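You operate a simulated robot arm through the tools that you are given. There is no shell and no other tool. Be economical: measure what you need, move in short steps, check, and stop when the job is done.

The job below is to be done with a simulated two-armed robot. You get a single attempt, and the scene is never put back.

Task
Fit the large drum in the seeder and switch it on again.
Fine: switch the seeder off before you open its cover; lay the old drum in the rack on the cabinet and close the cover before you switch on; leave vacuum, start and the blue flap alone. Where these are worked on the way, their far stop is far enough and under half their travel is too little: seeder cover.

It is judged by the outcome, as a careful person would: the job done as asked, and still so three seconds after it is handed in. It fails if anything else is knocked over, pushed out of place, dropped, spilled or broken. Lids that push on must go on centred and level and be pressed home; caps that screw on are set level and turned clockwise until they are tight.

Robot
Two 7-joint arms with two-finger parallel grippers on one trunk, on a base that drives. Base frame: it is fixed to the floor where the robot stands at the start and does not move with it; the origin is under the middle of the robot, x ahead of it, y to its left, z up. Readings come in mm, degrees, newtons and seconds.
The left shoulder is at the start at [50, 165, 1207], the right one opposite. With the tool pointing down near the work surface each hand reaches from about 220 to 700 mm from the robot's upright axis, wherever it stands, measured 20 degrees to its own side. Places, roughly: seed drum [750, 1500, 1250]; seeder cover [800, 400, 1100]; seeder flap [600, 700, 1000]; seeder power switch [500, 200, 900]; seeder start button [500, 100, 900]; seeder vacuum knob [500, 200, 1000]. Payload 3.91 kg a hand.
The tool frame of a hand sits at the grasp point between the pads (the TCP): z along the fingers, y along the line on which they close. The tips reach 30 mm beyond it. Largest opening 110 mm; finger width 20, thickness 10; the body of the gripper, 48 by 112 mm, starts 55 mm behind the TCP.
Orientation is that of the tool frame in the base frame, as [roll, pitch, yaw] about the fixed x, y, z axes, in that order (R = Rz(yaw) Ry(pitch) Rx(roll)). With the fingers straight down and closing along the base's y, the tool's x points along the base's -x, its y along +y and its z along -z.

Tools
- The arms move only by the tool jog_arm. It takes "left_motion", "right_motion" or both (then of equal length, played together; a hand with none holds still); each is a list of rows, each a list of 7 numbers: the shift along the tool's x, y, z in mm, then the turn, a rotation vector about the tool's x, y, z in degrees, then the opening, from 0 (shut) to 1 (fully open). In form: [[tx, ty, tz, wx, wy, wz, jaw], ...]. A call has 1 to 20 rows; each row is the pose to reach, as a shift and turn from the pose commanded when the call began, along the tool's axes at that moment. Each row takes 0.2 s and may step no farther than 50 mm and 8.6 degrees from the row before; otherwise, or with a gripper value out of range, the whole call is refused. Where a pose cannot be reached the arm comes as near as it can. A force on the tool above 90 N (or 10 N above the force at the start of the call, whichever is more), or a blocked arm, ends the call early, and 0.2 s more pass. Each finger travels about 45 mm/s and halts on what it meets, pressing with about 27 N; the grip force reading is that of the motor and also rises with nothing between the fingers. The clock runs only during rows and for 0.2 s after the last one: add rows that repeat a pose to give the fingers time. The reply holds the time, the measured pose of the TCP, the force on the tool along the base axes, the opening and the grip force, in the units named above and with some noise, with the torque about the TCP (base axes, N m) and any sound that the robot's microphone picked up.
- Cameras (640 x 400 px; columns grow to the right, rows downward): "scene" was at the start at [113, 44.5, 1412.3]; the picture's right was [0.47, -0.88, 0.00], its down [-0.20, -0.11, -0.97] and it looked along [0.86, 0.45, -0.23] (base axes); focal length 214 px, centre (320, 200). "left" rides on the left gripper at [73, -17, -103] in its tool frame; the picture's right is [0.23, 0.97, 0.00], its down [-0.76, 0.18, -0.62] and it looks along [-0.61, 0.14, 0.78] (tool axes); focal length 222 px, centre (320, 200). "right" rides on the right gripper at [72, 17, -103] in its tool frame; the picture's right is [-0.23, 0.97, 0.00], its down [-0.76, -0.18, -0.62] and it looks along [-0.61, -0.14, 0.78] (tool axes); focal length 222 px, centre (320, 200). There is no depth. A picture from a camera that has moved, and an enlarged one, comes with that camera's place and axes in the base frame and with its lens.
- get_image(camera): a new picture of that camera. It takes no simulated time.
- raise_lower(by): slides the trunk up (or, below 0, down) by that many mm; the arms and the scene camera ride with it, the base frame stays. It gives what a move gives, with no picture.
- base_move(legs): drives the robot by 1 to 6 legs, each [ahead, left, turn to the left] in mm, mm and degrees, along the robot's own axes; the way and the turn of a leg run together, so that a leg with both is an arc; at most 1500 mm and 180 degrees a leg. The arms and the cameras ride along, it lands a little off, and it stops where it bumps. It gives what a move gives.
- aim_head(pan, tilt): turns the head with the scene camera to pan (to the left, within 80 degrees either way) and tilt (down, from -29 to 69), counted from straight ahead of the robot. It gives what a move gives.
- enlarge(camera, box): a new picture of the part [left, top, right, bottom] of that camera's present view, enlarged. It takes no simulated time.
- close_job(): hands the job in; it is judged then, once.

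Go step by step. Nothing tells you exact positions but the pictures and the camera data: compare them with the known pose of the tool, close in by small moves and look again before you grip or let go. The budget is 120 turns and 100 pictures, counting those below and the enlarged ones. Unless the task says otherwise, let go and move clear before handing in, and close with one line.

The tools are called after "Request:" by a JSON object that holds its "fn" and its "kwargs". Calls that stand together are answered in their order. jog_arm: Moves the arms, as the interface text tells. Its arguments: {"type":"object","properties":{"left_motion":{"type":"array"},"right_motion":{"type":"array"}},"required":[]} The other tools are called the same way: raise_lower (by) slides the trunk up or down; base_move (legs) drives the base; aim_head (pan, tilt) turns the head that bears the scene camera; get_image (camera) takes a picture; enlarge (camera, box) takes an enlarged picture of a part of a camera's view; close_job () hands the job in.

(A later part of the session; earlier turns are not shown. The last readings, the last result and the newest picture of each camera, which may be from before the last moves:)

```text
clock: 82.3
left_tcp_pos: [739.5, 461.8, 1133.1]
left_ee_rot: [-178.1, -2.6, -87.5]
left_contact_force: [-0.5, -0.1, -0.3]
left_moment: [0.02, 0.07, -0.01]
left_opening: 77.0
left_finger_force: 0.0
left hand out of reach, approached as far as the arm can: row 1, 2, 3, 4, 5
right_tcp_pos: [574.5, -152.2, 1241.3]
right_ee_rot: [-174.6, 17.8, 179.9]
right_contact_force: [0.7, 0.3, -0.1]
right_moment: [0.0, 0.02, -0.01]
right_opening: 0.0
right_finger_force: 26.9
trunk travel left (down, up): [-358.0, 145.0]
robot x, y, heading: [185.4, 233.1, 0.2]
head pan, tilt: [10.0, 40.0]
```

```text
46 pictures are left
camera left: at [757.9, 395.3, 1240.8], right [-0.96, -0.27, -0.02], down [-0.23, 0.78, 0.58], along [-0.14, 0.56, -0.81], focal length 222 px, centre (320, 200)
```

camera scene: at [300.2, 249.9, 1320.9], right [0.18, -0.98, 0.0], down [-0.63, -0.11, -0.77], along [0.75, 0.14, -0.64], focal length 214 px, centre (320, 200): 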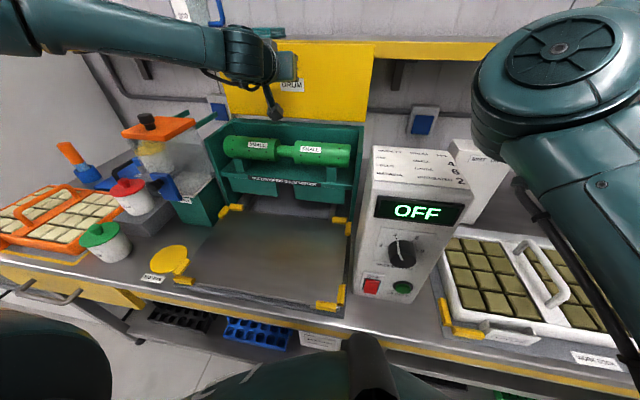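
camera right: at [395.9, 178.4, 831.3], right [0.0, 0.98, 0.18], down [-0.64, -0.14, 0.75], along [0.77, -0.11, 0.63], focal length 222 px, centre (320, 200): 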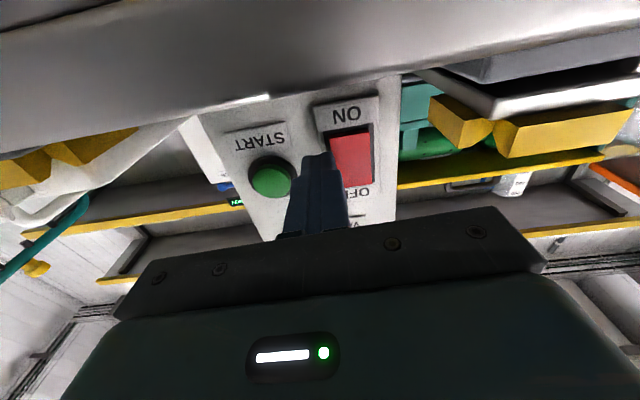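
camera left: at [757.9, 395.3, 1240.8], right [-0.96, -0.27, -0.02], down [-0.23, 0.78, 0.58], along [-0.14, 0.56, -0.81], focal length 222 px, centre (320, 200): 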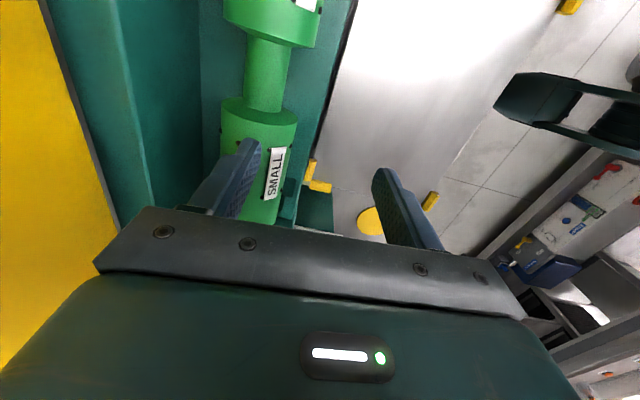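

The hand-down reach is best when the shoulder is high, so I'll raise the trunk fully, shift the base slightly, and then descend with the arm to just above the drum.

Request:
{"fn": "raise_lower", "kwargs": {"by": 144}}

Request:
{"fn": "base_move", "kwargs": {"legs": [[24, -30, 0]]}}

Request:
{"fn": "jog_arm", "kwargs": {"left_motion": [[0, 0, 25, 0, 0, 0, 0.7], [0, 0, 50, 0, 0, 0, 0.7], [0, -8, 75, 0, 0, 0, 0.7], [0, -16, 100, 0, 0, 0, 0.7], [0, -24, 120, 0, 0, 0, 0.7], [0, -30, 140, 0, 0, 0, 0.7], [0, -30, 140, 0, 0, 0, 0.7]]}}

Request:
{"fn": "get_image", "kwargs": {"camera": "left"}}

```text
clock: 84.0
left_tcp_pos: [737.4, 461.3, 1278.9]
left_ee_rot: [-178.1, -2.6, -87.4]
left_contact_force: [-1.3, 2.0, -0.6]
left_moment: [0.0, -0.01, -0.04]
left_opening: 77.0
left_finger_force: 0.0
right_tcp_pos: [574.0, -153.1, 1385.8]
right_ee_rot: [-174.7, 17.9, 179.7]
right_contact_force: [0.8, -0.1, 1.0]
right_moment: [-0.02, 0.0, -0.02]
right_opening: 0.1
right_finger_force: 27.3
trunk travel left (down, up): [-502.0, 1.0]
robot x, y, heading: [188.7, 235.2, 0.4]
head pan, tilt: [10.0, 40.0]
```

```text
clock: 85.1
left_tcp_pos: [758.7, 434.8, 1279.4]
left_ee_rot: [-177.9, -2.6, -87.2]
left_contact_force: [0.1, 0.1, -0.1]
left_moment: [-0.05, -0.02, -0.05]
left_opening: 77.2
left_finger_force: 0.1
right_tcp_pos: [596.9, -181.3, 1385.0]
right_ee_rot: [-174.8, 17.8, -180.0]
right_contact_force: [0.8, 0.0, -0.2]
right_moment: [0.0, -0.02, 0.01]
right_opening: 0.4
right_finger_force: 26.5
trunk travel left (down, up): [-502.0, 1.0]
robot x, y, heading: [207.9, 203.3, 0.4]
head pan, tilt: [10.0, 40.0]
stopped in leg 1: the robot was blocked; the commanded pose is now the measured one
```

```text
clock: 86.7
left_tcp_pos: [771.0, 440.4, 1144.2]
left_ee_rot: [-177.9, -2.6, -87.2]
left_contact_force: [0.5, -0.2, -0.1]
left_moment: [0.01, 0.02, -0.01]
left_opening: 77.1
left_finger_force: 0.0
left hand out of reach, approached as far as the arm can: row 4, 5, 6, 7
right_tcp_pos: [598.1, -181.8, 1385.3]
right_ee_rot: [-174.8, 17.8, -179.8]
right_contact_force: [0.8, 0.5, -0.2]
right_moment: [0.02, 0.0, 0.02]
right_opening: 0.1
right_finger_force: 27.0
trunk travel left (down, up): [-502.0, 1.0]
robot x, y, heading: [203.0, 204.2, 0.9]
head pan, tilt: [10.0, 40.0]
```

```text
45 pictures are left
camera left: at [789.8, 373.6, 1250.9], right [-0.96, -0.28, -0.02], down [-0.24, 0.78, 0.58], along [-0.14, 0.57, -0.81], focal length 222 px, centre (320, 200)
```

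left: 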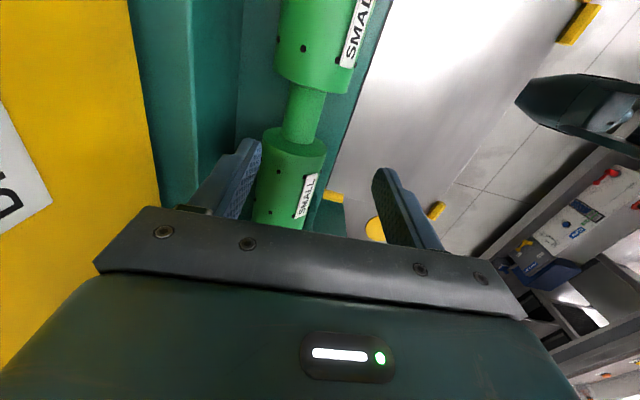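

Waist confirmed at [796, 427, 1056]. Tilting the hand 15° forward gains reach; I'll align above the waist with a narrower opening.

Request:
{"fn": "jog_arm", "kwargs": {"left_motion": [[4, -3, 5, 5, 0, 0, 0.55], [8, -6, 10, 10, 0, 0, 0.55], [13, -10, 15, 15, 0, 0, 0.55], [13, -10, 20, 15, 0, 0, 0.55]]}}

Request:
{"fn": "get_image", "kwargs": {"camera": "left"}}

```text
clock: 87.7
left_tcp_pos: [782.0, 428.2, 1124.1]
left_ee_rot: [-163.0, -2.6, -87.2]
left_contact_force: [0.4, 0.5, 0.3]
left_moment: [-0.01, -0.04, 0.0]
left_opening: 60.3
left_finger_force: 0.0
right_tcp_pos: [598.3, -181.4, 1384.5]
right_ee_rot: [-174.8, 17.8, -179.9]
right_contact_force: [0.3, -0.2, 0.0]
right_moment: [0.0, -0.02, 0.01]
right_opening: 0.2
right_finger_force: 26.7
trunk travel left (down, up): [-502.0, 1.0]
robot x, y, heading: [208.6, 207.8, 0.9]
head pan, tilt: [10.0, 40.0]
```

```text
44 pictures are left
camera left: at [773.2, 360.8, 1231.2], right [-0.92, -0.28, -0.28], down [-0.39, 0.77, 0.51], along [0.07, 0.58, -0.82], focal length 222 px, centre (320, 200)
```

left: 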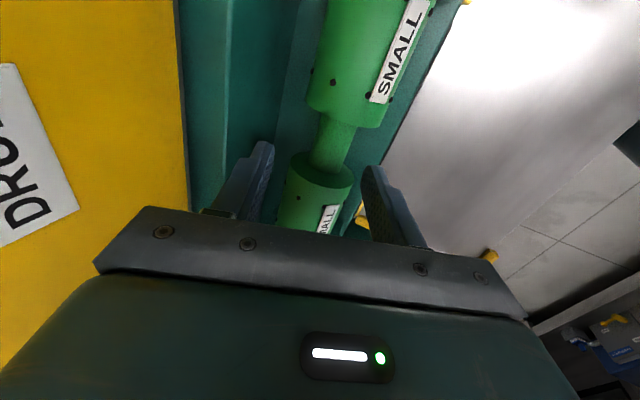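

Aligned at y 428. Descending along the fingers over the waist.

Request:
{"fn": "jog_arm", "kwargs": {"left_motion": [[-1, 1, 15, 0, 0, 0, 0.55], [-1, 2, 30, 0, 0, 0, 0.55], [-1, 3, 45, 0, 0, 0, 0.55], [-1, 4, 58, 0, 0, 0, 0.55], [-1, 4.8, 67, 0, 0, 0, 0.55]]}}

Request:
{"fn": "get_image", "kwargs": {"camera": "left"}}

```text
clock: 88.9
left_tcp_pos: [785.0, 435.8, 1065.6]
left_ee_rot: [-163.0, -2.5, -87.2]
left_contact_force: [0.1, 0.1, -0.1]
left_moment: [-0.02, -0.01, 0.0]
left_opening: 60.9
left_finger_force: 0.0
left hand out of reach, approached as far as the arm can: row 3, 4, 5
right_tcp_pos: [597.7, -181.7, 1384.0]
right_ee_rot: [-174.7, 17.8, -179.9]
right_contact_force: [-0.5, -0.6, 0.0]
right_moment: [-0.03, 0.0, 0.03]
right_opening: 0.1
right_finger_force: 27.4
trunk travel left (down, up): [-502.0, 1.0]
robot x, y, heading: [207.7, 201.5, 0.7]
head pan, tilt: [10.0, 40.0]
```

```text
43 pictures are left
camera left: at [775.9, 367.8, 1172.8], right [-0.92, -0.28, -0.28], down [-0.39, 0.77, 0.51], along [0.07, 0.58, -0.82], focal length 222 px, centre (320, 200)
```

left: 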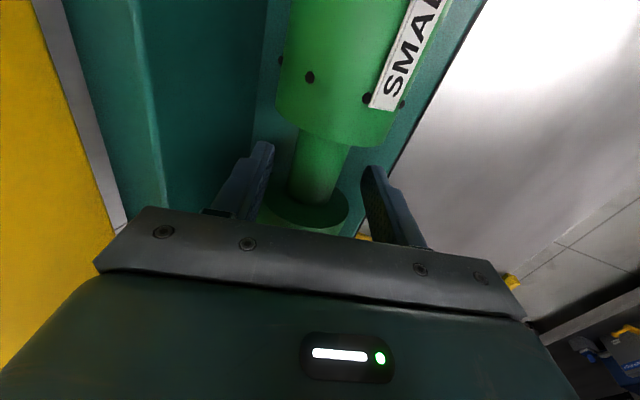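

The waist sits between the pads, about 14 mm beyond the TCP and centred. Closing.

Request:
{"fn": "jog_arm", "kwargs": {"left_motion": [[0, 0, 0, 0, 0, 0, 0.3], [0, 0, 0, 0, 0, 0, 0], [0, 0, 0, 0, 0, 0, 0], [0, 0, 0, 0, 0, 0, 0], [0, 0, 0, 0, 0, 0, 0]]}}

Request:
{"fn": "jog_arm", "kwargs": {"left_motion": [[0, 0, -10, 0, 0, 0, 0], [0, 0, -20, 0, 0, 0, 0], [0, 0, -30, 0, 0, 0, 0]]}}

Request:
{"fn": "get_image", "kwargs": {"camera": "scene"}}

```text
clock: 90.1
left_tcp_pos: [784.9, 435.1, 1067.5]
left_ee_rot: [-162.7, -2.6, -87.3]
left_contact_force: [9.0, 2.1, 7.8]
left_moment: [0.23, -0.26, -0.62]
left_opening: 29.2
left_finger_force: 26.9
right_tcp_pos: [598.5, -182.2, 1385.2]
right_ee_rot: [-174.8, 17.9, -180.0]
right_contact_force: [0.3, 0.8, 1.0]
right_moment: [0.0, 0.03, 0.02]
right_opening: 0.1
right_finger_force: 26.6
trunk travel left (down, up): [-502.0, 1.0]
robot x, y, heading: [206.8, 202.4, 0.7]
head pan, tilt: [10.0, 40.0]
```

```text
clock: 90.9
left_tcp_pos: [775.4, 435.2, 1095.4]
left_ee_rot: [-163.2, -2.6, -87.3]
left_contact_force: [-0.8, 0.5, -2.2]
left_moment: [0.03, -0.04, 0.0]
left_opening: 28.3
left_finger_force: 26.8
right_tcp_pos: [597.6, -181.8, 1385.0]
right_ee_rot: [-174.8, 17.8, -180.0]
right_contact_force: [-0.3, 0.2, 0.3]
right_moment: [0.0, 0.01, 0.0]
right_opening: 0.1
right_finger_force: 27.0
trunk travel left (down, up): [-502.0, 1.0]
robot x, y, heading: [207.7, 202.7, 0.8]
head pan, tilt: [10.0, 40.0]
```

```text
42 pictures are left
camera scene: at [321.5, 221.1, 1445.0], right [0.18, -0.98, 0.0], down [-0.63, -0.12, -0.77], along [0.75, 0.14, -0.64], focal length 214 px, centre (320, 200)
```

scene: 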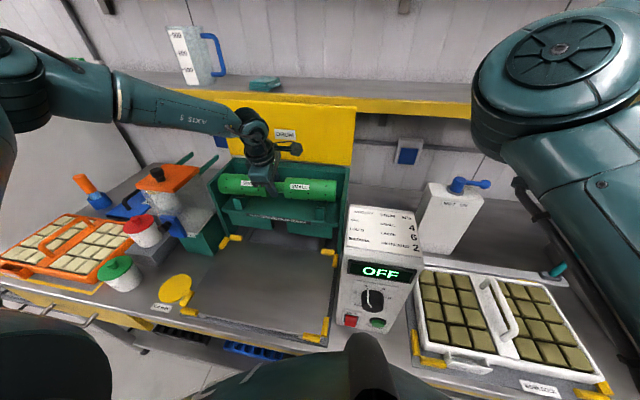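

The drum is lifted free (about 2 N of weight). I'll raise it well clear, then back away from the table.

Request:
{"fn": "jog_arm", "kwargs": {"left_motion": [[0, 0, -15, 0, 0, 0, 0], [0, 0, -30, 0, 0, 0, 0], [0, 2, -45, 0, 0, 0, 0], [0, 4, -60, 0, 0, 0, 0], [0, 8, -80, 0, 0, 0, 0], [0, 12, -100, 0, 0, 0, 0], [0, 16, -120, 0, 0, 0, 0], [0, 20, -140, 0, 0, 0, 0]]}}

Request:
{"fn": "base_move", "kwargs": {"legs": [[-330, 0, 0]]}}

Request:
{"fn": "get_image", "kwargs": {"camera": "left"}}

```text
clock: 92.7
left_tcp_pos: [716.4, 438.1, 1225.2]
left_ee_rot: [-163.1, -2.5, -87.2]
left_contact_force: [-0.3, -0.7, -2.8]
left_moment: [0.04, 0.0, 0.0]
left_opening: 28.2
left_finger_force: 27.1
right_tcp_pos: [597.4, -181.7, 1385.6]
right_ee_rot: [-174.8, 17.8, -179.9]
right_contact_force: [0.1, 0.5, 1.0]
right_moment: [0.02, -0.01, 0.02]
right_opening: 0.1
right_finger_force: 27.3
trunk travel left (down, up): [-502.0, 1.0]
robot x, y, heading: [207.6, 204.4, 0.5]
head pan, tilt: [10.0, 40.0]
```

```text
clock: 94.9
left_tcp_pos: [384.3, 436.0, 1224.4]
left_ee_rot: [-163.0, -2.5, -87.1]
left_contact_force: [-0.3, 0.1, -3.1]
left_moment: [0.03, -0.02, -0.03]
left_opening: 28.5
left_finger_force: 26.7
right_tcp_pos: [267.7, -184.0, 1383.4]
right_ee_rot: [-174.7, 17.7, -179.9]
right_contact_force: [0.7, 0.2, 0.6]
right_moment: [-0.02, 0.01, 0.03]
right_opening: 0.0
right_finger_force: 26.6
trunk travel left (down, up): [-502.0, 1.0]
robot x, y, heading: [-125.1, 201.0, 0.6]
head pan, tilt: [10.0, 40.0]
```

```text
41 pictures are left
camera left: at [375.9, 367.7, 1331.1], right [-0.92, -0.29, -0.27], down [-0.39, 0.77, 0.51], along [0.06, 0.58, -0.82], focal length 222 px, centre (320, 200)
```

left: 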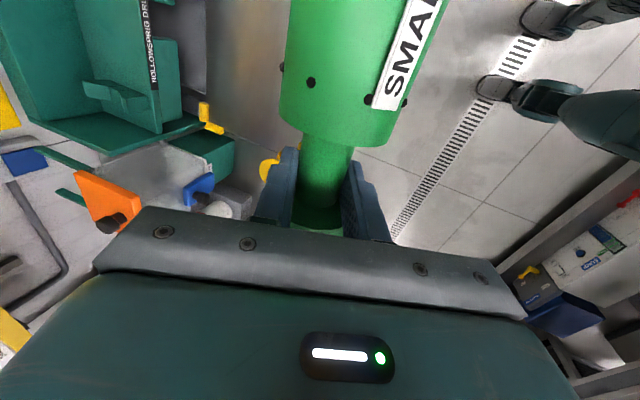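

Now driving left to the cabinet, then looking at the rack.

Request:
{"fn": "base_move", "kwargs": {"legs": [[0, 800, 0]]}}

Request:
{"fn": "aim_head", "kwargs": {"pan": 20, "tilt": 15}}

Request:
{"fn": "get_image", "kwargs": {"camera": "scene"}}

```text
clock: 99.1
left_tcp_pos: [379.8, 1230.1, 1224.0]
left_ee_rot: [-163.0, -2.5, -87.4]
left_contact_force: [0.7, 0.9, -3.1]
left_moment: [0.02, -0.04, -0.01]
left_opening: 28.2
left_finger_force: 26.9
right_tcp_pos: [259.1, 610.5, 1384.1]
right_ee_rot: [-174.7, 17.8, 179.8]
right_contact_force: [0.0, 0.8, -0.5]
right_moment: [-0.02, -0.02, 0.04]
right_opening: 0.0
right_finger_force: 27.5
trunk travel left (down, up): [-502.0, 1.0]
robot x, y, heading: [-131.5, 997.1, 0.4]
head pan, tilt: [10.0, 40.0]
```

```text
clock: 100.0
left_tcp_pos: [379.5, 1231.0, 1224.3]
left_ee_rot: [-163.0, -2.5, -87.4]
left_contact_force: [0.1, 0.0, -3.9]
left_moment: [0.02, 0.02, 0.01]
left_opening: 28.1
left_finger_force: 27.1
right_tcp_pos: [259.1, 610.6, 1384.6]
right_ee_rot: [-174.8, 17.9, 179.8]
right_contact_force: [0.1, 0.1, 0.4]
right_moment: [0.02, 0.03, 0.0]
right_opening: 0.3
right_finger_force: 26.7
trunk travel left (down, up): [-502.0, 1.0]
robot x, y, heading: [-130.8, 997.1, -0.0]
head pan, tilt: [20.0, 15.0]
```

```text
40 pictures are left
camera scene: at [-11.9, 1031.3, 1484.4], right [0.35, -0.94, 0.0], down [-0.24, -0.09, -0.97], along [0.91, 0.34, -0.26], focal length 214 px, centre (320, 200)
```

scene: 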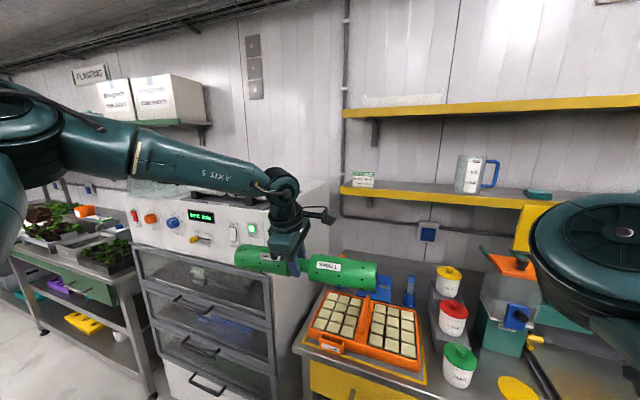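

The rack is hidden behind the arm. I'll raise the drum above the cabinet top and drive farther left, keeping clear of the cabinet front.

Request:
{"fn": "jog_arm", "kwargs": {"left_motion": [[0, 3, -15, 0, 0, 0, 0], [0, 6, -30, 0, 0, 0, 0], [0, 9, -45, 0, 0, 0, 0], [0, 12, -60, 0, 0, 0, 0], [0, 16, -80, 0, 0, 0, 0], [0, 20, -100, 0, 0, 0, 0], [0, 25, -122, 0, 0, 0, 0]]}}

Request:
{"fn": "base_move", "kwargs": {"legs": [[-80, 330, 0]]}}

Request:
{"fn": "aim_head", "kwargs": {"pan": -5, "tilt": 15}}

Request:
{"fn": "get_image", "kwargs": {"camera": "scene"}}

Request:
{"fn": "get_image", "kwargs": {"camera": "left"}}

```text
clock: 101.6
left_tcp_pos: [319.9, 1230.6, 1335.9]
left_ee_rot: [-163.0, -2.4, -87.5]
left_contact_force: [-0.9, -0.2, -2.8]
left_moment: [0.04, 0.03, 0.01]
left_opening: 28.3
left_finger_force: 26.9
right_tcp_pos: [258.4, 610.0, 1385.4]
right_ee_rot: [-174.8, 17.9, 179.8]
right_contact_force: [-1.4, -0.4, -0.3]
right_moment: [-0.01, 0.01, -0.01]
right_opening: 0.3
right_finger_force: 27.1
trunk travel left (down, up): [-502.0, 1.0]
robot x, y, heading: [-130.1, 995.0, 0.3]
head pan, tilt: [20.0, 15.0]
```

```text
clock: 103.8
left_tcp_pos: [238.2, 1556.1, 1334.8]
left_ee_rot: [-163.0, -2.4, -87.6]
left_contact_force: [-0.1, -0.6, -2.6]
left_moment: [0.03, 0.04, -0.02]
left_opening: 28.1
left_finger_force: 27.2
right_tcp_pos: [176.1, 935.9, 1385.6]
right_ee_rot: [-174.7, 17.7, 179.7]
right_contact_force: [-0.4, 0.1, 0.5]
right_moment: [0.05, 0.01, 0.02]
right_opening: 0.0
right_finger_force: 26.7
trunk travel left (down, up): [-502.0, 1.0]
robot x, y, heading: [-215.3, 1318.6, 0.5]
head pan, tilt: [20.0, 15.0]
```

```text
clock: 104.7
left_tcp_pos: [238.9, 1555.8, 1334.0]
left_ee_rot: [-163.0, -2.5, -87.5]
left_contact_force: [0.2, -1.3, -3.7]
left_moment: [0.06, 0.04, 0.03]
left_opening: 28.3
left_finger_force: 26.6
right_tcp_pos: [177.4, 936.2, 1384.8]
right_ee_rot: [-174.8, 17.8, 179.8]
right_contact_force: [-0.1, -0.2, -0.8]
right_moment: [0.01, -0.01, 0.0]
right_opening: 0.0
right_finger_force: 26.8
trunk travel left (down, up): [-502.0, 1.0]
robot x, y, heading: [-211.8, 1327.3, 0.1]
head pan, tilt: [-5.0, 15.0]
```

```text
39 pictures are left
camera scene: at [-88.4, 1316.8, 1484.5], right [-0.08, -1.0, 0.0], down [-0.26, 0.02, -0.97], along [0.96, -0.08, -0.26], focal length 214 px, centre (320, 200)
```

scene: 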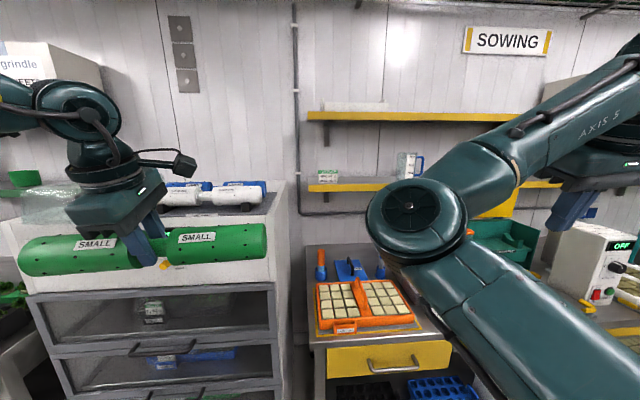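

```text
38 pictures are left
camera left: at [229.2, 1487.7, 1441.4], right [-0.92, -0.28, -0.27], down [-0.39, 0.77, 0.51], along [0.07, 0.58, -0.82], focal length 222 px, centre (320, 200)
```

left: 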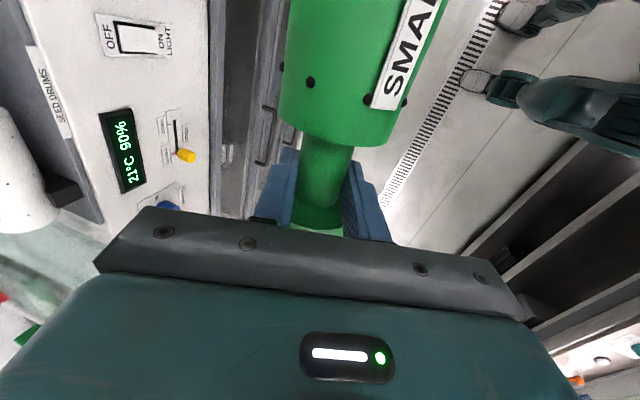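

Request:
{"fn": "enlarge", "kwargs": {"camera": "scene", "box": [120, 150, 300, 260]}}

```text
3.56 times, centred on (210, 205) of scene
camera zoom: at [-88.4, 1316.8, 1484.5], right [-0.08, -1.0, 0.0], down [-0.26, 0.02, -0.97], along [0.96, -0.08, -0.26], focal length 763 px, centre (711, 182)
```

zoom: 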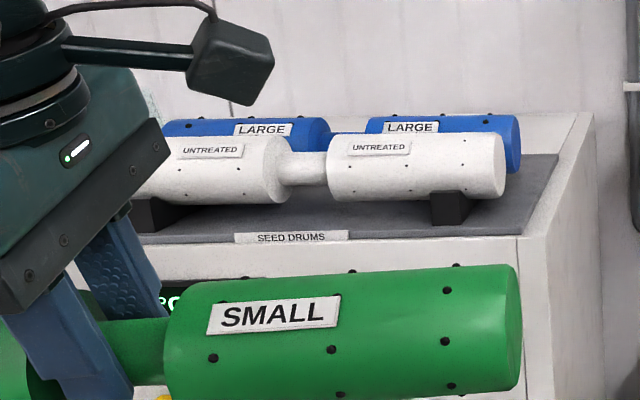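

The rack shows the white UNTREATED drum in front and the blue LARGE drum behind. I need to see the free slot from above, so I'll lift the drum higher and drive in closer.

Request:
{"fn": "jog_arm", "kwargs": {"left_motion": [[0, 8, -15, 0, 0, 0, 0], [0, 16, -30, 0, 0, 0, 0], [0, 24, -45, 0, 0, 0, 0], [0, 32, -60, 0, 0, 0, 0], [0, 40, -75, 0, 0, 0, 0], [0, 47, -87, 0, 0, 0, 0]]}}

Request:
{"fn": "base_move", "kwargs": {"legs": [[150, 100, 0], [180, 0, 0]]}}

Request:
{"fn": "aim_head", "kwargs": {"pan": 15, "tilt": 25}}

Request:
{"fn": "get_image", "kwargs": {"camera": "scene"}}

Request:
{"fn": "get_image", "kwargs": {"camera": "left"}}

```text
clock: 106.1
left_tcp_pos: [168.3, 1554.9, 1404.1]
left_ee_rot: [-163.1, -2.5, -87.6]
left_contact_force: [-0.5, -0.3, -3.5]
left_moment: [0.07, 0.01, 0.01]
left_opening: 28.2
left_finger_force: 26.8
right_tcp_pos: [176.7, 936.2, 1384.6]
right_ee_rot: [-174.7, 17.8, 179.8]
right_contact_force: [0.1, 0.2, 0.4]
right_moment: [-0.01, 0.02, 0.0]
right_opening: 0.0
right_finger_force: 26.8
trunk travel left (down, up): [-502.0, 1.0]
robot x, y, heading: [-212.3, 1321.6, 0.1]
head pan, tilt: [-5.0, 15.0]
```

```text
clock: 108.8
left_tcp_pos: [498.5, 1660.3, 1404.0]
left_ee_rot: [-163.0, -2.5, -87.2]
left_contact_force: [-0.4, -0.1, -3.8]
left_moment: [0.02, 0.03, 0.02]
left_opening: 28.0
left_finger_force: 27.4
right_tcp_pos: [509.0, 1041.6, 1384.6]
right_ee_rot: [-174.8, 17.9, 179.9]
right_contact_force: [0.9, 0.3, 0.7]
right_moment: [0.03, 0.03, -0.01]
right_opening: 0.1
right_finger_force: 27.0
trunk travel left (down, up): [-502.0, 1.0]
robot x, y, heading: [119.1, 1429.1, 0.7]
head pan, tilt: [-5.0, 15.0]
```

```text
clock: 109.6
left_tcp_pos: [497.9, 1660.8, 1403.9]
left_ee_rot: [-163.0, -2.4, -87.3]
left_contact_force: [-0.4, 0.6, -3.2]
left_moment: [0.03, 0.01, 0.0]
left_opening: 28.1
left_finger_force: 27.1
right_tcp_pos: [509.5, 1041.9, 1384.5]
right_ee_rot: [-174.9, 17.8, 180.0]
right_contact_force: [0.4, -0.1, 0.0]
right_moment: [-0.01, -0.01, 0.02]
right_opening: 0.0
right_finger_force: 26.7
trunk travel left (down, up): [-502.0, 1.0]
robot x, y, heading: [118.9, 1427.9, 0.6]
head pan, tilt: [15.0, 25.0]
```

```text
36 pictures are left
camera scene: at [238.0, 1453.0, 1468.4], right [0.27, -0.96, 0.0], down [-0.41, -0.11, -0.91], along [0.87, 0.24, -0.42], focal length 214 px, centre (320, 200)
```

scene: 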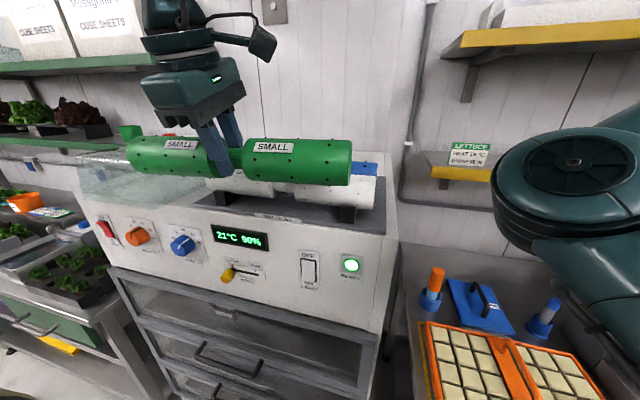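

```text
35 pictures are left
camera left: at [489.2, 1592.3, 1510.6], right [-0.92, -0.28, -0.27], down [-0.39, 0.77, 0.51], along [0.07, 0.58, -0.82], focal length 222 px, centre (320, 200)
```

left: 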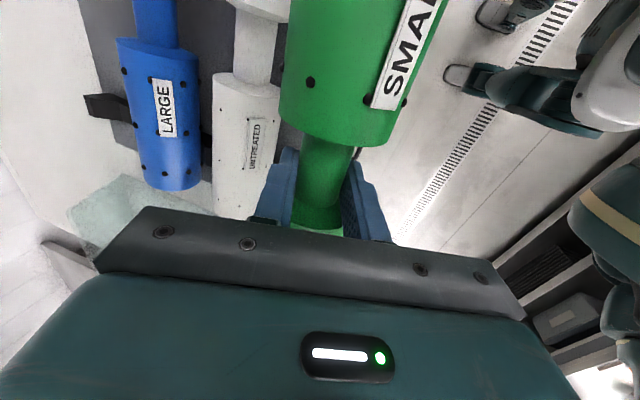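

Request:
{"fn": "enlarge", "kwargs": {"camera": "left", "box": [40, 0, 300, 220]}}

```text
1.82 times, centred on (170, 110) of left
camera zoom: at [489.2, 1592.3, 1510.6], right [-0.92, -0.28, -0.27], down [-0.39, 0.77, 0.51], along [0.07, 0.58, -0.82], focal length 404 px, centre (593, 364)
```

zoom: 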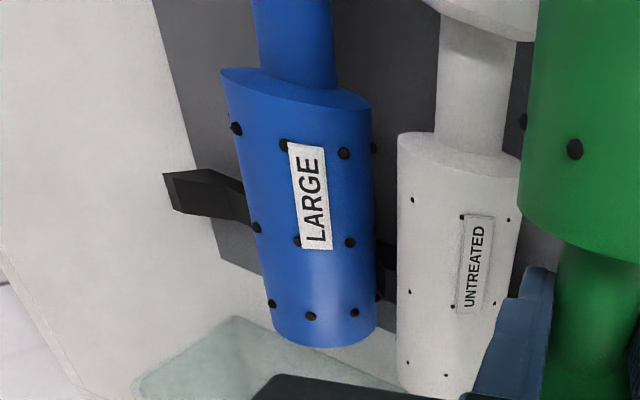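

The rack has three slots: white drum at x≈590, blue LARGE at x≈690, and an empty fork at x≈790, all centred on y≈1620 with axis z≈1322. I'll raise the drum a bit more and drive in over the front drums to check.

Request:
{"fn": "jog_arm", "kwargs": {"left_motion": [[0, -4, -14, 0, 0, 0, 0], [0, -8, -28, 0, 0, 0, 0], [0, -13, -43, 0, 0, 0, 0]]}}

Request:
{"fn": "base_move", "kwargs": {"legs": [[70, -36, 0]]}}

Request:
{"fn": "get_image", "kwargs": {"camera": "left"}}

Request:
{"fn": "enlarge", "kwargs": {"camera": "scene", "box": [80, 60, 360, 260]}}

```text
clock: 110.4
left_tcp_pos: [497.8, 1661.8, 1450.2]
left_ee_rot: [-163.0, -2.5, -87.3]
left_contact_force: [0.2, 0.0, -3.7]
left_moment: [0.02, -0.02, -0.02]
left_opening: 28.5
left_finger_force: 27.1
right_tcp_pos: [509.0, 1040.5, 1384.7]
right_ee_rot: [-174.8, 17.8, 180.0]
right_contact_force: [-0.6, -0.3, 0.1]
right_moment: [-0.01, 0.02, 0.03]
right_opening: 0.0
right_finger_force: 26.9
trunk travel left (down, up): [-502.0, 1.0]
robot x, y, heading: [118.1, 1428.3, 0.8]
head pan, tilt: [15.0, 25.0]
```

```text
clock: 111.4
left_tcp_pos: [568.5, 1626.7, 1449.2]
left_ee_rot: [-163.0, -2.5, -87.2]
left_contact_force: [0.7, -0.3, -3.7]
left_moment: [0.05, 0.01, -0.04]
left_opening: 28.0
left_finger_force: 26.8
right_tcp_pos: [580.8, 1006.3, 1385.4]
right_ee_rot: [-174.8, 17.8, 180.0]
right_contact_force: [0.1, -0.3, 0.0]
right_moment: [0.0, 0.01, 0.01]
right_opening: 0.0
right_finger_force: 26.7
trunk travel left (down, up): [-502.0, 1.0]
robot x, y, heading: [184.1, 1393.2, 0.8]
head pan, tilt: [15.0, 25.0]
```

```text
33 pictures are left
camera left: at [559.0, 1558.7, 1555.2], right [-0.92, -0.28, -0.27], down [-0.39, 0.77, 0.51], along [0.07, 0.58, -0.81], focal length 222 px, centre (320, 200)
```

left: 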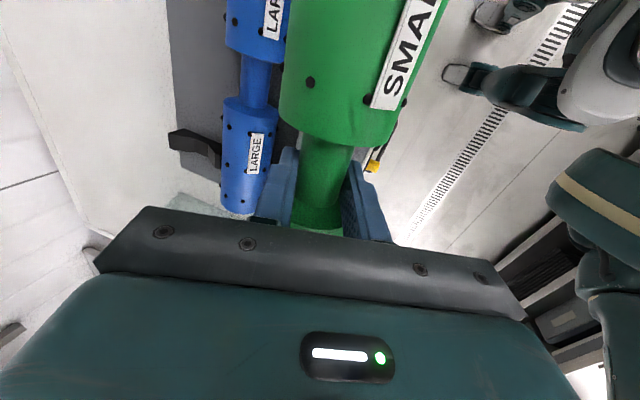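

```text
2.00 times, centred on (220, 160) of scene
camera zoom: at [308.9, 1418.0, 1468.3], right [0.27, -0.96, 0.0], down [-0.41, -0.11, -0.91], along [0.87, 0.24, -0.42], focal length 429 px, centre (520, 280)
```

zoom: 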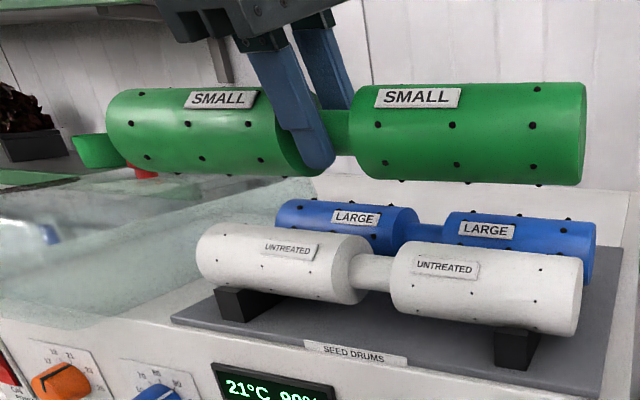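

Blue waist is at about [686, 1616], and the empty fork at about x 780. I'll advance carefully at height, checking that the arm doesn't sag.

Request:
{"fn": "base_move", "kwargs": {"legs": [[18, 0, 0]]}}

Request:
{"fn": "jog_arm", "kwargs": {"left_motion": [[0, -18, 6, 0, 0, 0, 0], [0, -36, 11, 0, 0, 0, 0], [0, -55, 17, 0, 0, 0, 0], [0, -75, 23, 0, 0, 0, 0], [0, -95, 29, 0, 0, 0, 0]]}}

Request:
{"fn": "get_image", "kwargs": {"camera": "left"}}

```text
clock: 112.2
left_tcp_pos: [584.0, 1627.2, 1449.7]
left_ee_rot: [-162.8, -2.5, -87.2]
left_contact_force: [0.4, -0.4, -2.9]
left_moment: [0.0, 0.02, 0.01]
left_opening: 27.9
left_finger_force: 27.4
right_tcp_pos: [596.3, 1006.2, 1384.5]
right_ee_rot: [-174.7, 17.8, 180.0]
right_contact_force: [0.5, -0.2, -0.2]
right_moment: [-0.03, -0.01, -0.01]
right_opening: 0.0
right_finger_force: 27.4
trunk travel left (down, up): [-502.0, 1.0]
robot x, y, heading: [208.1, 1392.0, 0.4]
head pan, tilt: [15.0, 25.0]
```

```text
clock: 113.4
left_tcp_pos: [686.5, 1632.0, 1446.5]
left_ee_rot: [-163.0, -2.4, -87.3]
left_contact_force: [0.2, 1.0, -3.3]
left_moment: [0.03, 0.02, 0.01]
left_opening: 28.0
left_finger_force: 27.2
right_tcp_pos: [598.5, 1005.7, 1382.8]
right_ee_rot: [-174.8, 17.8, -179.9]
right_contact_force: [0.7, -0.4, -0.7]
right_moment: [-0.03, 0.01, -0.02]
right_opening: 0.1
right_finger_force: 26.9
trunk travel left (down, up): [-502.0, 1.0]
robot x, y, heading: [206.9, 1390.4, 0.9]
head pan, tilt: [15.0, 25.0]
```

```text
31 pictures are left
camera left: at [677.2, 1563.8, 1554.2], right [-0.92, -0.28, -0.27], down [-0.39, 0.77, 0.51], along [0.06, 0.58, -0.82], focal length 222 px, centre (320, 200)
```

left: 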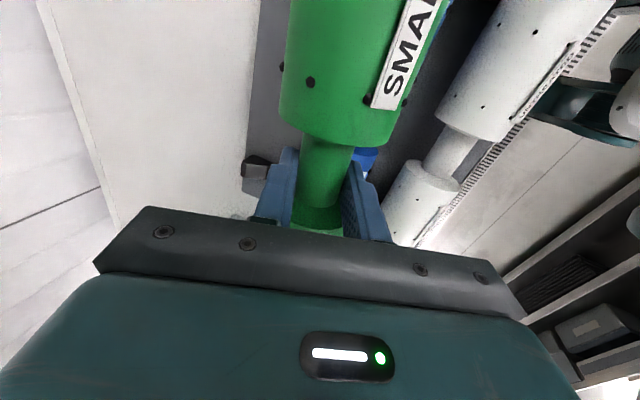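

The empty fork is confirmed behind the blue drum (outer edge x≈815, so slot x≈779). Continuing over and starting the descent to about 30 mm above the seat.

Request:
{"fn": "jog_arm", "kwargs": {"left_motion": [[2, -18, 9.6, 0, 0, 0, 0], [4, -35.9, 19.2, 0, 0, 0, 0], [6, -53.3, 30.8, 0, 0, 0, 0], [8, -67.6, 45.6, 0, 0, 0, 0], [8.5, -72.5, 63.8, 0, 0, 0, 0], [8.5, -67.7, 83.2, 0, 0, 0, 0]]}}

Request:
{"fn": "get_image", "kwargs": {"camera": "left"}}

Request:
{"fn": "enlarge", "kwargs": {"camera": "scene", "box": [80, 60, 360, 260]}}

```text
clock: 114.8
left_tcp_pos: [754.6, 1634.6, 1400.6]
left_ee_rot: [-163.1, -2.5, -87.1]
left_contact_force: [0.3, 0.2, -3.1]
left_moment: [0.04, 0.03, 0.0]
left_opening: 28.0
left_finger_force: 26.3
left hand out of reach, approached as far as the arm can: row 3, 4, 5, 6
right_tcp_pos: [598.1, 1006.6, 1384.4]
right_ee_rot: [-174.8, 17.9, 179.9]
right_contact_force: [0.4, 0.2, -0.8]
right_moment: [0.03, 0.05, 0.0]
right_opening: 0.0
right_finger_force: 27.0
trunk travel left (down, up): [-502.0, 1.0]
robot x, y, heading: [207.5, 1390.2, 0.6]
head pan, tilt: [15.0, 25.0]
```

```text
30 pictures are left
camera left: at [746.4, 1566.9, 1507.4], right [-0.92, -0.28, -0.27], down [-0.39, 0.77, 0.51], along [0.06, 0.58, -0.81], focal length 222 px, centre (320, 200)
```

left: 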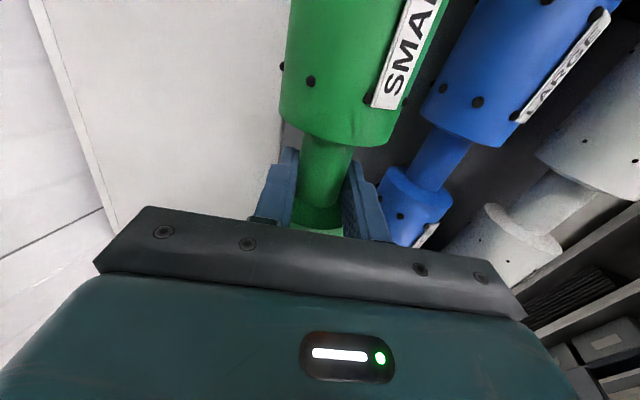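

```text
2.00 times, centred on (220, 160) of scene
camera zoom: at [327.4, 1418.5, 1468.1], right [0.27, -0.96, 0.0], down [-0.41, -0.11, -0.91], along [0.87, 0.24, -0.42], focal length 429 px, centre (520, 280)
```

zoom: 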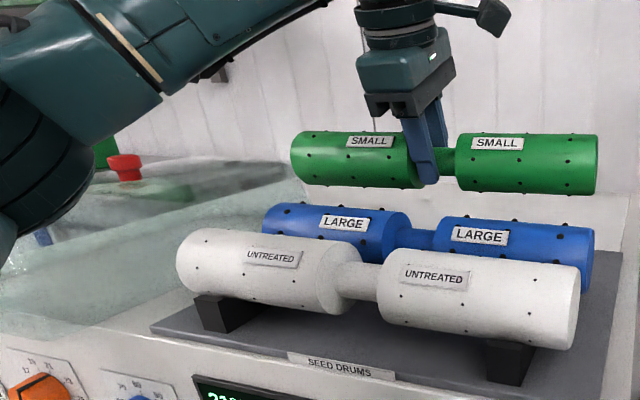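

Reach increases as it goes lower. I'll shift the base right 11 mm to centre on y and continue down along a slant.

Request:
{"fn": "base_move", "kwargs": {"legs": [[0, -11, 0]]}}

Request:
{"fn": "jog_arm", "kwargs": {"left_motion": [[0, 0, 11, 0, 0, 0, 0], [0, -1, 22, 0, 0, 0, 0], [0, -2, 33, 0, 0, 0, 0], [0, -4.6, 44, 0, 0, 0, 0]]}}

Request:
{"fn": "get_image", "kwargs": {"camera": "left"}}

```text
clock: 115.6
left_tcp_pos: [754.2, 1626.0, 1401.6]
left_ee_rot: [-163.1, -2.6, -87.2]
left_contact_force: [0.0, -0.4, -4.0]
left_moment: [0.03, -0.01, 0.03]
left_opening: 28.1
left_finger_force: 26.5
right_tcp_pos: [597.8, 997.6, 1384.4]
right_ee_rot: [-174.7, 18.0, -179.9]
right_contact_force: [-0.1, -0.5, 0.0]
right_moment: [-0.02, 0.02, -0.01]
right_opening: 0.1
right_finger_force: 27.5
trunk travel left (down, up): [-502.0, 1.0]
robot x, y, heading: [205.3, 1378.6, 0.6]
head pan, tilt: [15.0, 25.0]
```

```text
clock: 116.6
left_tcp_pos: [771.6, 1623.8, 1360.4]
left_ee_rot: [-163.1, -2.6, -87.1]
left_contact_force: [0.7, -0.4, -4.3]
left_moment: [0.02, 0.02, 0.01]
left_opening: 28.1
left_finger_force: 26.7
right_tcp_pos: [597.6, 995.3, 1385.5]
right_ee_rot: [-174.7, 17.8, -179.9]
right_contact_force: [0.4, -0.5, -0.1]
right_moment: [0.02, -0.02, -0.03]
right_opening: 0.0
right_finger_force: 27.1
trunk travel left (down, up): [-502.0, 1.0]
robot x, y, heading: [206.8, 1385.5, 0.7]
head pan, tilt: [15.0, 25.0]
```

```text
28 pictures are left
camera left: at [762.8, 1555.3, 1467.5], right [-0.92, -0.29, -0.27], down [-0.39, 0.77, 0.51], along [0.06, 0.58, -0.82], focal length 222 px, centre (320, 200)
```

left: 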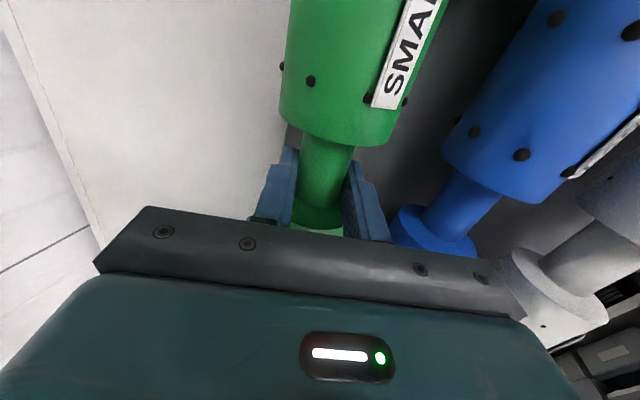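

Well positioned at [771.6, 1623.8]. Lowering straight down in small steps, watching the force.

Request:
{"fn": "jog_arm", "kwargs": {"left_motion": [[0, 1.5, 4.8, 0, 0, 0, 0], [0, 3, 9.6, 0, 0, 0, 0], [0, 4.4, 14.3, 0, 0, 0, 0], [0, 5.8, 19.1, 0, 0, 0, 0]]}}

Request:
{"fn": "jog_arm", "kwargs": {"left_motion": [[0, 0.9, 2.9, 0, 0, 0, 0], [0, 1.5, 4.8, 0, 0, 0, 0]]}}

Request:
{"fn": "enlarge", "kwargs": {"camera": "scene", "box": [80, 60, 360, 260]}}

```text
clock: 117.6
left_tcp_pos: [771.3, 1623.3, 1342.0]
left_ee_rot: [-163.0, -2.6, -87.2]
left_contact_force: [0.9, -0.9, -2.7]
left_moment: [0.04, 0.03, 0.0]
left_opening: 28.3
left_finger_force: 26.7
right_tcp_pos: [597.9, 995.9, 1385.0]
right_ee_rot: [-174.8, 17.9, -179.9]
right_contact_force: [0.6, -0.4, -0.2]
right_moment: [0.0, -0.01, -0.06]
right_opening: 0.4
right_finger_force: 27.6
trunk travel left (down, up): [-502.0, 1.0]
robot x, y, heading: [206.8, 1380.4, 0.5]
head pan, tilt: [15.0, 25.0]
```

```text
clock: 118.2
left_tcp_pos: [770.5, 1623.3, 1338.3]
left_ee_rot: [-162.7, -2.5, -87.2]
left_contact_force: [1.2, 1.3, 4.7]
left_moment: [0.66, 0.0, -0.34]
left_opening: 28.3
left_finger_force: 26.9
right_tcp_pos: [597.5, 996.2, 1384.6]
right_ee_rot: [-174.8, 17.9, -180.0]
right_contact_force: [-0.2, 0.7, 0.1]
right_moment: [-0.03, 0.0, 0.0]
right_opening: 0.0
right_finger_force: 26.9
trunk travel left (down, up): [-502.0, 1.0]
robot x, y, heading: [211.0, 1387.3, 0.8]
head pan, tilt: [15.0, 25.0]
```

```text
2.00 times, centred on (220, 160) of scene
camera zoom: at [325.5, 1407.7, 1468.5], right [0.27, -0.96, 0.0], down [-0.41, -0.11, -0.91], along [0.87, 0.24, -0.42], focal length 429 px, centre (520, 280)
```

zoom: 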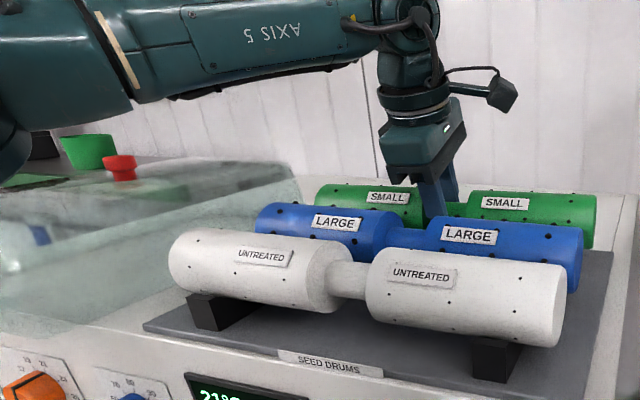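

Contact at about the expected seat height. I'll press another 3 mm gently to see whether it's seated.

Request:
{"fn": "jog_arm", "kwargs": {"left_motion": [[0, 0.5, 1.5, 0, 0, 0, 0], [0, 1, 3, 0, 0, 0, 0]]}}

Request:
{"fn": "get_image", "kwargs": {"camera": "left"}}

```text
clock: 118.8
left_tcp_pos: [767.9, 1622.2, 1335.9]
left_ee_rot: [-162.7, -2.7, -87.2]
left_contact_force: [0.9, 2.7, 15.3]
left_moment: [0.44, -0.05, -0.73]
left_opening: 28.6
left_finger_force: 27.2
right_tcp_pos: [596.0, 995.6, 1385.8]
right_ee_rot: [-174.8, 18.0, -180.0]
right_contact_force: [0.1, -0.6, -0.2]
right_moment: [0.05, 0.01, -0.01]
right_opening: 0.0
right_finger_force: 26.6
trunk travel left (down, up): [-502.0, 1.0]
robot x, y, heading: [208.3, 1380.1, 0.6]
head pan, tilt: [15.0, 25.0]
```

```text
26 pictures are left
camera left: at [759.6, 1554.2, 1443.2], right [-0.92, -0.28, -0.28], down [-0.39, 0.77, 0.51], along [0.07, 0.57, -0.82], focal length 222 px, centre (320, 200)
```

left: 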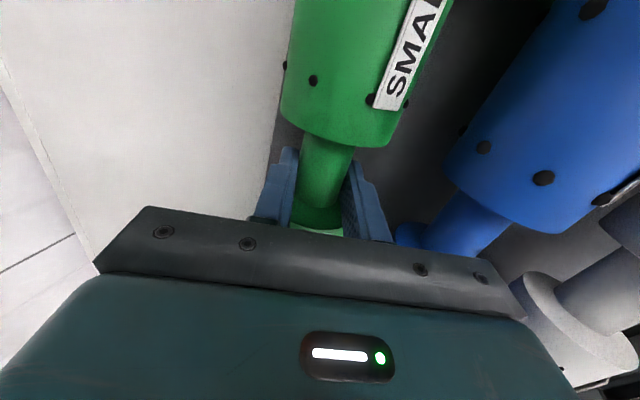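

Seated (15 N, no more travel). Releasing and rising straight out along the fingers.

Request:
{"fn": "jog_arm", "kwargs": {"left_motion": [[0, -0.5, -1.5, 0, 0, 0, 0.15], [0, -0.5, -1.5, 0, 0, 0, 0.5], [0, -0.5, -1.5, 0, 0, 0, 0.5], [0, -0.5, -1.5, 0, 0, 0, 0.5], [0, -0.5, -8, 0, 0, 0, 0.5], [0, 0, -20, 0, 0, 0, 0.5], [0, 0, -35, 0, 0, 0, 0.5], [0, 0, -55, 0, 0, 0, 0.5], [0, 0, -80, 0, 0, 0, 0.5]]}}

Request:
{"fn": "get_image", "kwargs": {"camera": "left"}}

```text
clock: 120.8
left_tcp_pos: [747.0, 1624.3, 1410.6]
left_ee_rot: [-163.0, -2.5, -87.2]
left_contact_force: [-0.4, 0.2, -0.8]
left_moment: [0.03, 0.03, -0.04]
left_opening: 55.2
left_finger_force: 0.0
right_tcp_pos: [597.2, 996.5, 1385.1]
right_ee_rot: [-174.8, 17.9, -179.8]
right_contact_force: [0.4, 0.3, 0.9]
right_moment: [0.03, -0.03, 0.0]
right_opening: 0.0
right_finger_force: 27.1
trunk travel left (down, up): [-502.0, 1.0]
robot x, y, heading: [207.4, 1381.1, 0.7]
head pan, tilt: [15.0, 25.0]
```

```text
25 pictures are left
camera left: at [738.5, 1556.8, 1517.0], right [-0.92, -0.28, -0.27], down [-0.39, 0.77, 0.51], along [0.07, 0.58, -0.82], focal length 222 px, centre (320, 200)
```

left: 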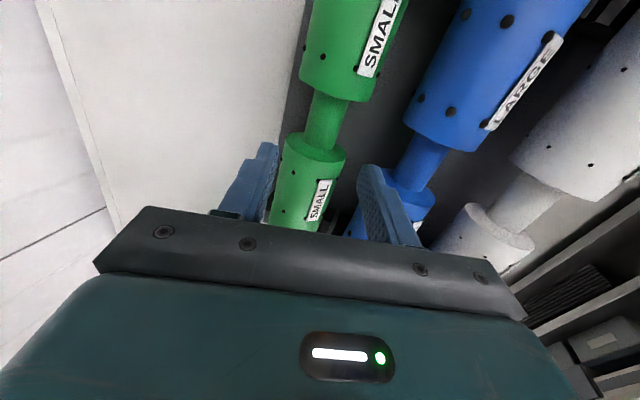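

The small drum sits parallel and well seated in the third slot. Next, the blue LARGE drum at waist ≈[685, 1620, 1322].

Request:
{"fn": "jog_arm", "kwargs": {"left_motion": [[1, 17, -5, 0, 0, 0, 0.5], [2, 34, -10, 0, 0, 0, 0.5], [3, 51, -15, 0, 0, 0, 0.5], [3, 68, -20, 0, 0, 0, 0.5], [3, 84, -22, 0, 0, 0, 0.5], [3, 84, -5, 0, 0, 0, 0.5], [3, 84, 10, 0, 0, 0, 0.5]]}}

Request:
{"fn": "get_image", "kwargs": {"camera": "left"}}

```text
clock: 122.4
left_tcp_pos: [670.8, 1617.4, 1376.2]
left_ee_rot: [-163.1, -2.5, -87.2]
left_contact_force: [-0.8, 0.0, -0.5]
left_moment: [0.01, 0.0, 0.01]
left_opening: 55.0
left_finger_force: 0.1
right_tcp_pos: [595.9, 996.5, 1383.7]
right_ee_rot: [-174.9, 17.9, -179.9]
right_contact_force: [-0.1, -0.4, 0.2]
right_moment: [-0.02, -0.05, 0.02]
right_opening: 0.1
right_finger_force: 27.3
trunk travel left (down, up): [-502.0, 1.0]
robot x, y, heading: [206.2, 1383.9, 0.2]
head pan, tilt: [15.0, 25.0]
```

```text
24 pictures are left
camera left: at [662.0, 1549.2, 1482.1], right [-0.92, -0.28, -0.28], down [-0.39, 0.77, 0.51], along [0.07, 0.58, -0.82], focal length 222 px, centre (320, 200)
```

left: 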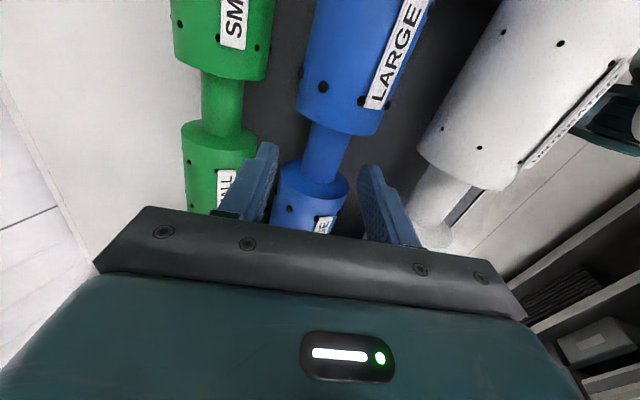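

Request:
{"fn": "jog_arm", "kwargs": {"left_motion": [[-2, 0.8, 12, 0, 0, 0, 0.5], [-3, 1.6, 24, 0, 0, 0, 0.5], [-3, 2, 33, 0, 0, 0, 0.5], [-3, 2.5, 41, 0, 0, 0, 0.5], [-3, 2.5, 41, 0, 0, 0, 0.5]]}}

Request:
{"fn": "get_image", "kwargs": {"camera": "left"}}

```text
clock: 123.6
left_tcp_pos: [679.8, 1619.3, 1334.8]
left_ee_rot: [-163.0, -2.6, -87.2]
left_contact_force: [-0.1, 0.0, -0.2]
left_moment: [0.0, -0.01, 0.02]
left_opening: 54.9
left_finger_force: 0.0
right_tcp_pos: [597.6, 995.6, 1384.1]
right_ee_rot: [-174.9, 17.8, 180.0]
right_contact_force: [-0.1, 0.1, -1.0]
right_moment: [-0.01, -0.01, -0.01]
right_opening: 0.1
right_finger_force: 27.1
trunk travel left (down, up): [-502.0, 1.0]
robot x, y, heading: [204.0, 1379.3, 0.5]
head pan, tilt: [15.0, 25.0]
```

```text
23 pictures are left
camera left: at [671.1, 1550.2, 1442.0], right [-0.92, -0.29, -0.27], down [-0.39, 0.77, 0.51], along [0.07, 0.58, -0.82], focal length 222 px, centre (320, 200)
```

left: 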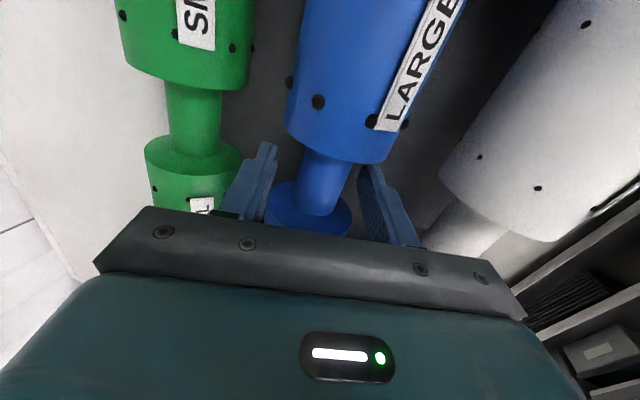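

The pads straddle the blue waist evenly. Closing and lifting.

Request:
{"fn": "jog_arm", "kwargs": {"left_motion": [[0, 0, 0, 0, 0, 0, 0.3], [0, 0, 0, 0, 0, 0, 0], [0, 0, 0, 0, 0, 0, 0], [0, 0, 0, 0, 0, 0, 0], [0, 0, 0, 0, 0, 0, 0]]}}

Request:
{"fn": "jog_arm", "kwargs": {"left_motion": [[0, -4, -12, 0, 0, 0, 0], [0, -7, -24, 0, 0, 0, 0], [0, -10, -36, 0, 0, 0, 0], [0, -14, -48, 0, 0, 0, 0], [0, -18, -62, 0, 0, 0, 0], [0, -22, -76, 0, 0, 0, 0], [0, -27, -92, 0, 0, 0, 0], [0, -29, -104, 0, 0, 0, 0]]}}

Request:
{"fn": "enlarge", "kwargs": {"camera": "scene", "box": [80, 40, 360, 260]}}

```text
clock: 124.8
left_tcp_pos: [679.4, 1618.1, 1336.2]
left_ee_rot: [-163.0, -2.5, -87.2]
left_contact_force: [0.0, 0.1, -0.1]
left_moment: [0.24, -0.03, -0.27]
left_opening: 29.0
left_finger_force: 26.4
right_tcp_pos: [597.3, 995.7, 1386.0]
right_ee_rot: [-174.8, 17.9, -179.9]
right_contact_force: [0.8, -0.4, -1.3]
right_moment: [0.03, 0.01, 0.03]
right_opening: 0.0
right_finger_force: 27.0
trunk travel left (down, up): [-502.0, 1.0]
robot x, y, heading: [206.0, 1380.7, 0.6]
head pan, tilt: [15.0, 25.0]
```

```text
clock: 126.6
left_tcp_pos: [676.7, 1622.7, 1443.6]
left_ee_rot: [-163.1, -2.3, -87.2]
left_contact_force: [0.2, -0.5, -3.3]
left_moment: [-0.01, -0.03, 0.02]
left_opening: 28.1
left_finger_force: 26.9
right_tcp_pos: [597.0, 996.7, 1383.9]
right_ee_rot: [-174.8, 17.9, 180.0]
right_contact_force: [0.7, 0.1, -0.5]
right_moment: [-0.01, -0.01, -0.01]
right_opening: 0.0
right_finger_force: 27.0
trunk travel left (down, up): [-502.0, 1.0]
robot x, y, heading: [205.7, 1382.0, 0.4]
head pan, tilt: [15.0, 25.0]
```

```text
1.82 times, centred on (220, 150) of scene
camera zoom: at [326.0, 1407.9, 1468.3], right [0.27, -0.96, 0.0], down [-0.41, -0.11, -0.91], along [0.87, 0.24, -0.42], focal length 390 px, centre (502, 291)
```

zoom: 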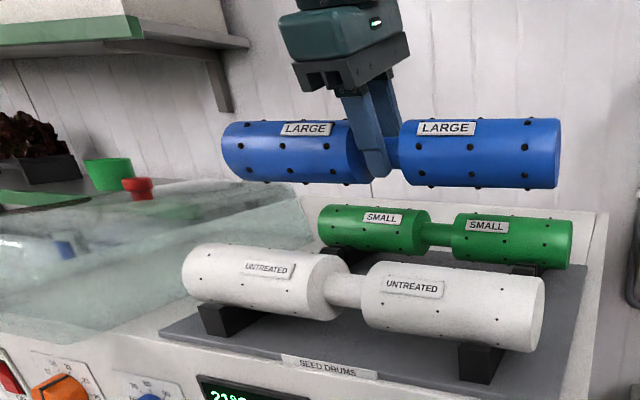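

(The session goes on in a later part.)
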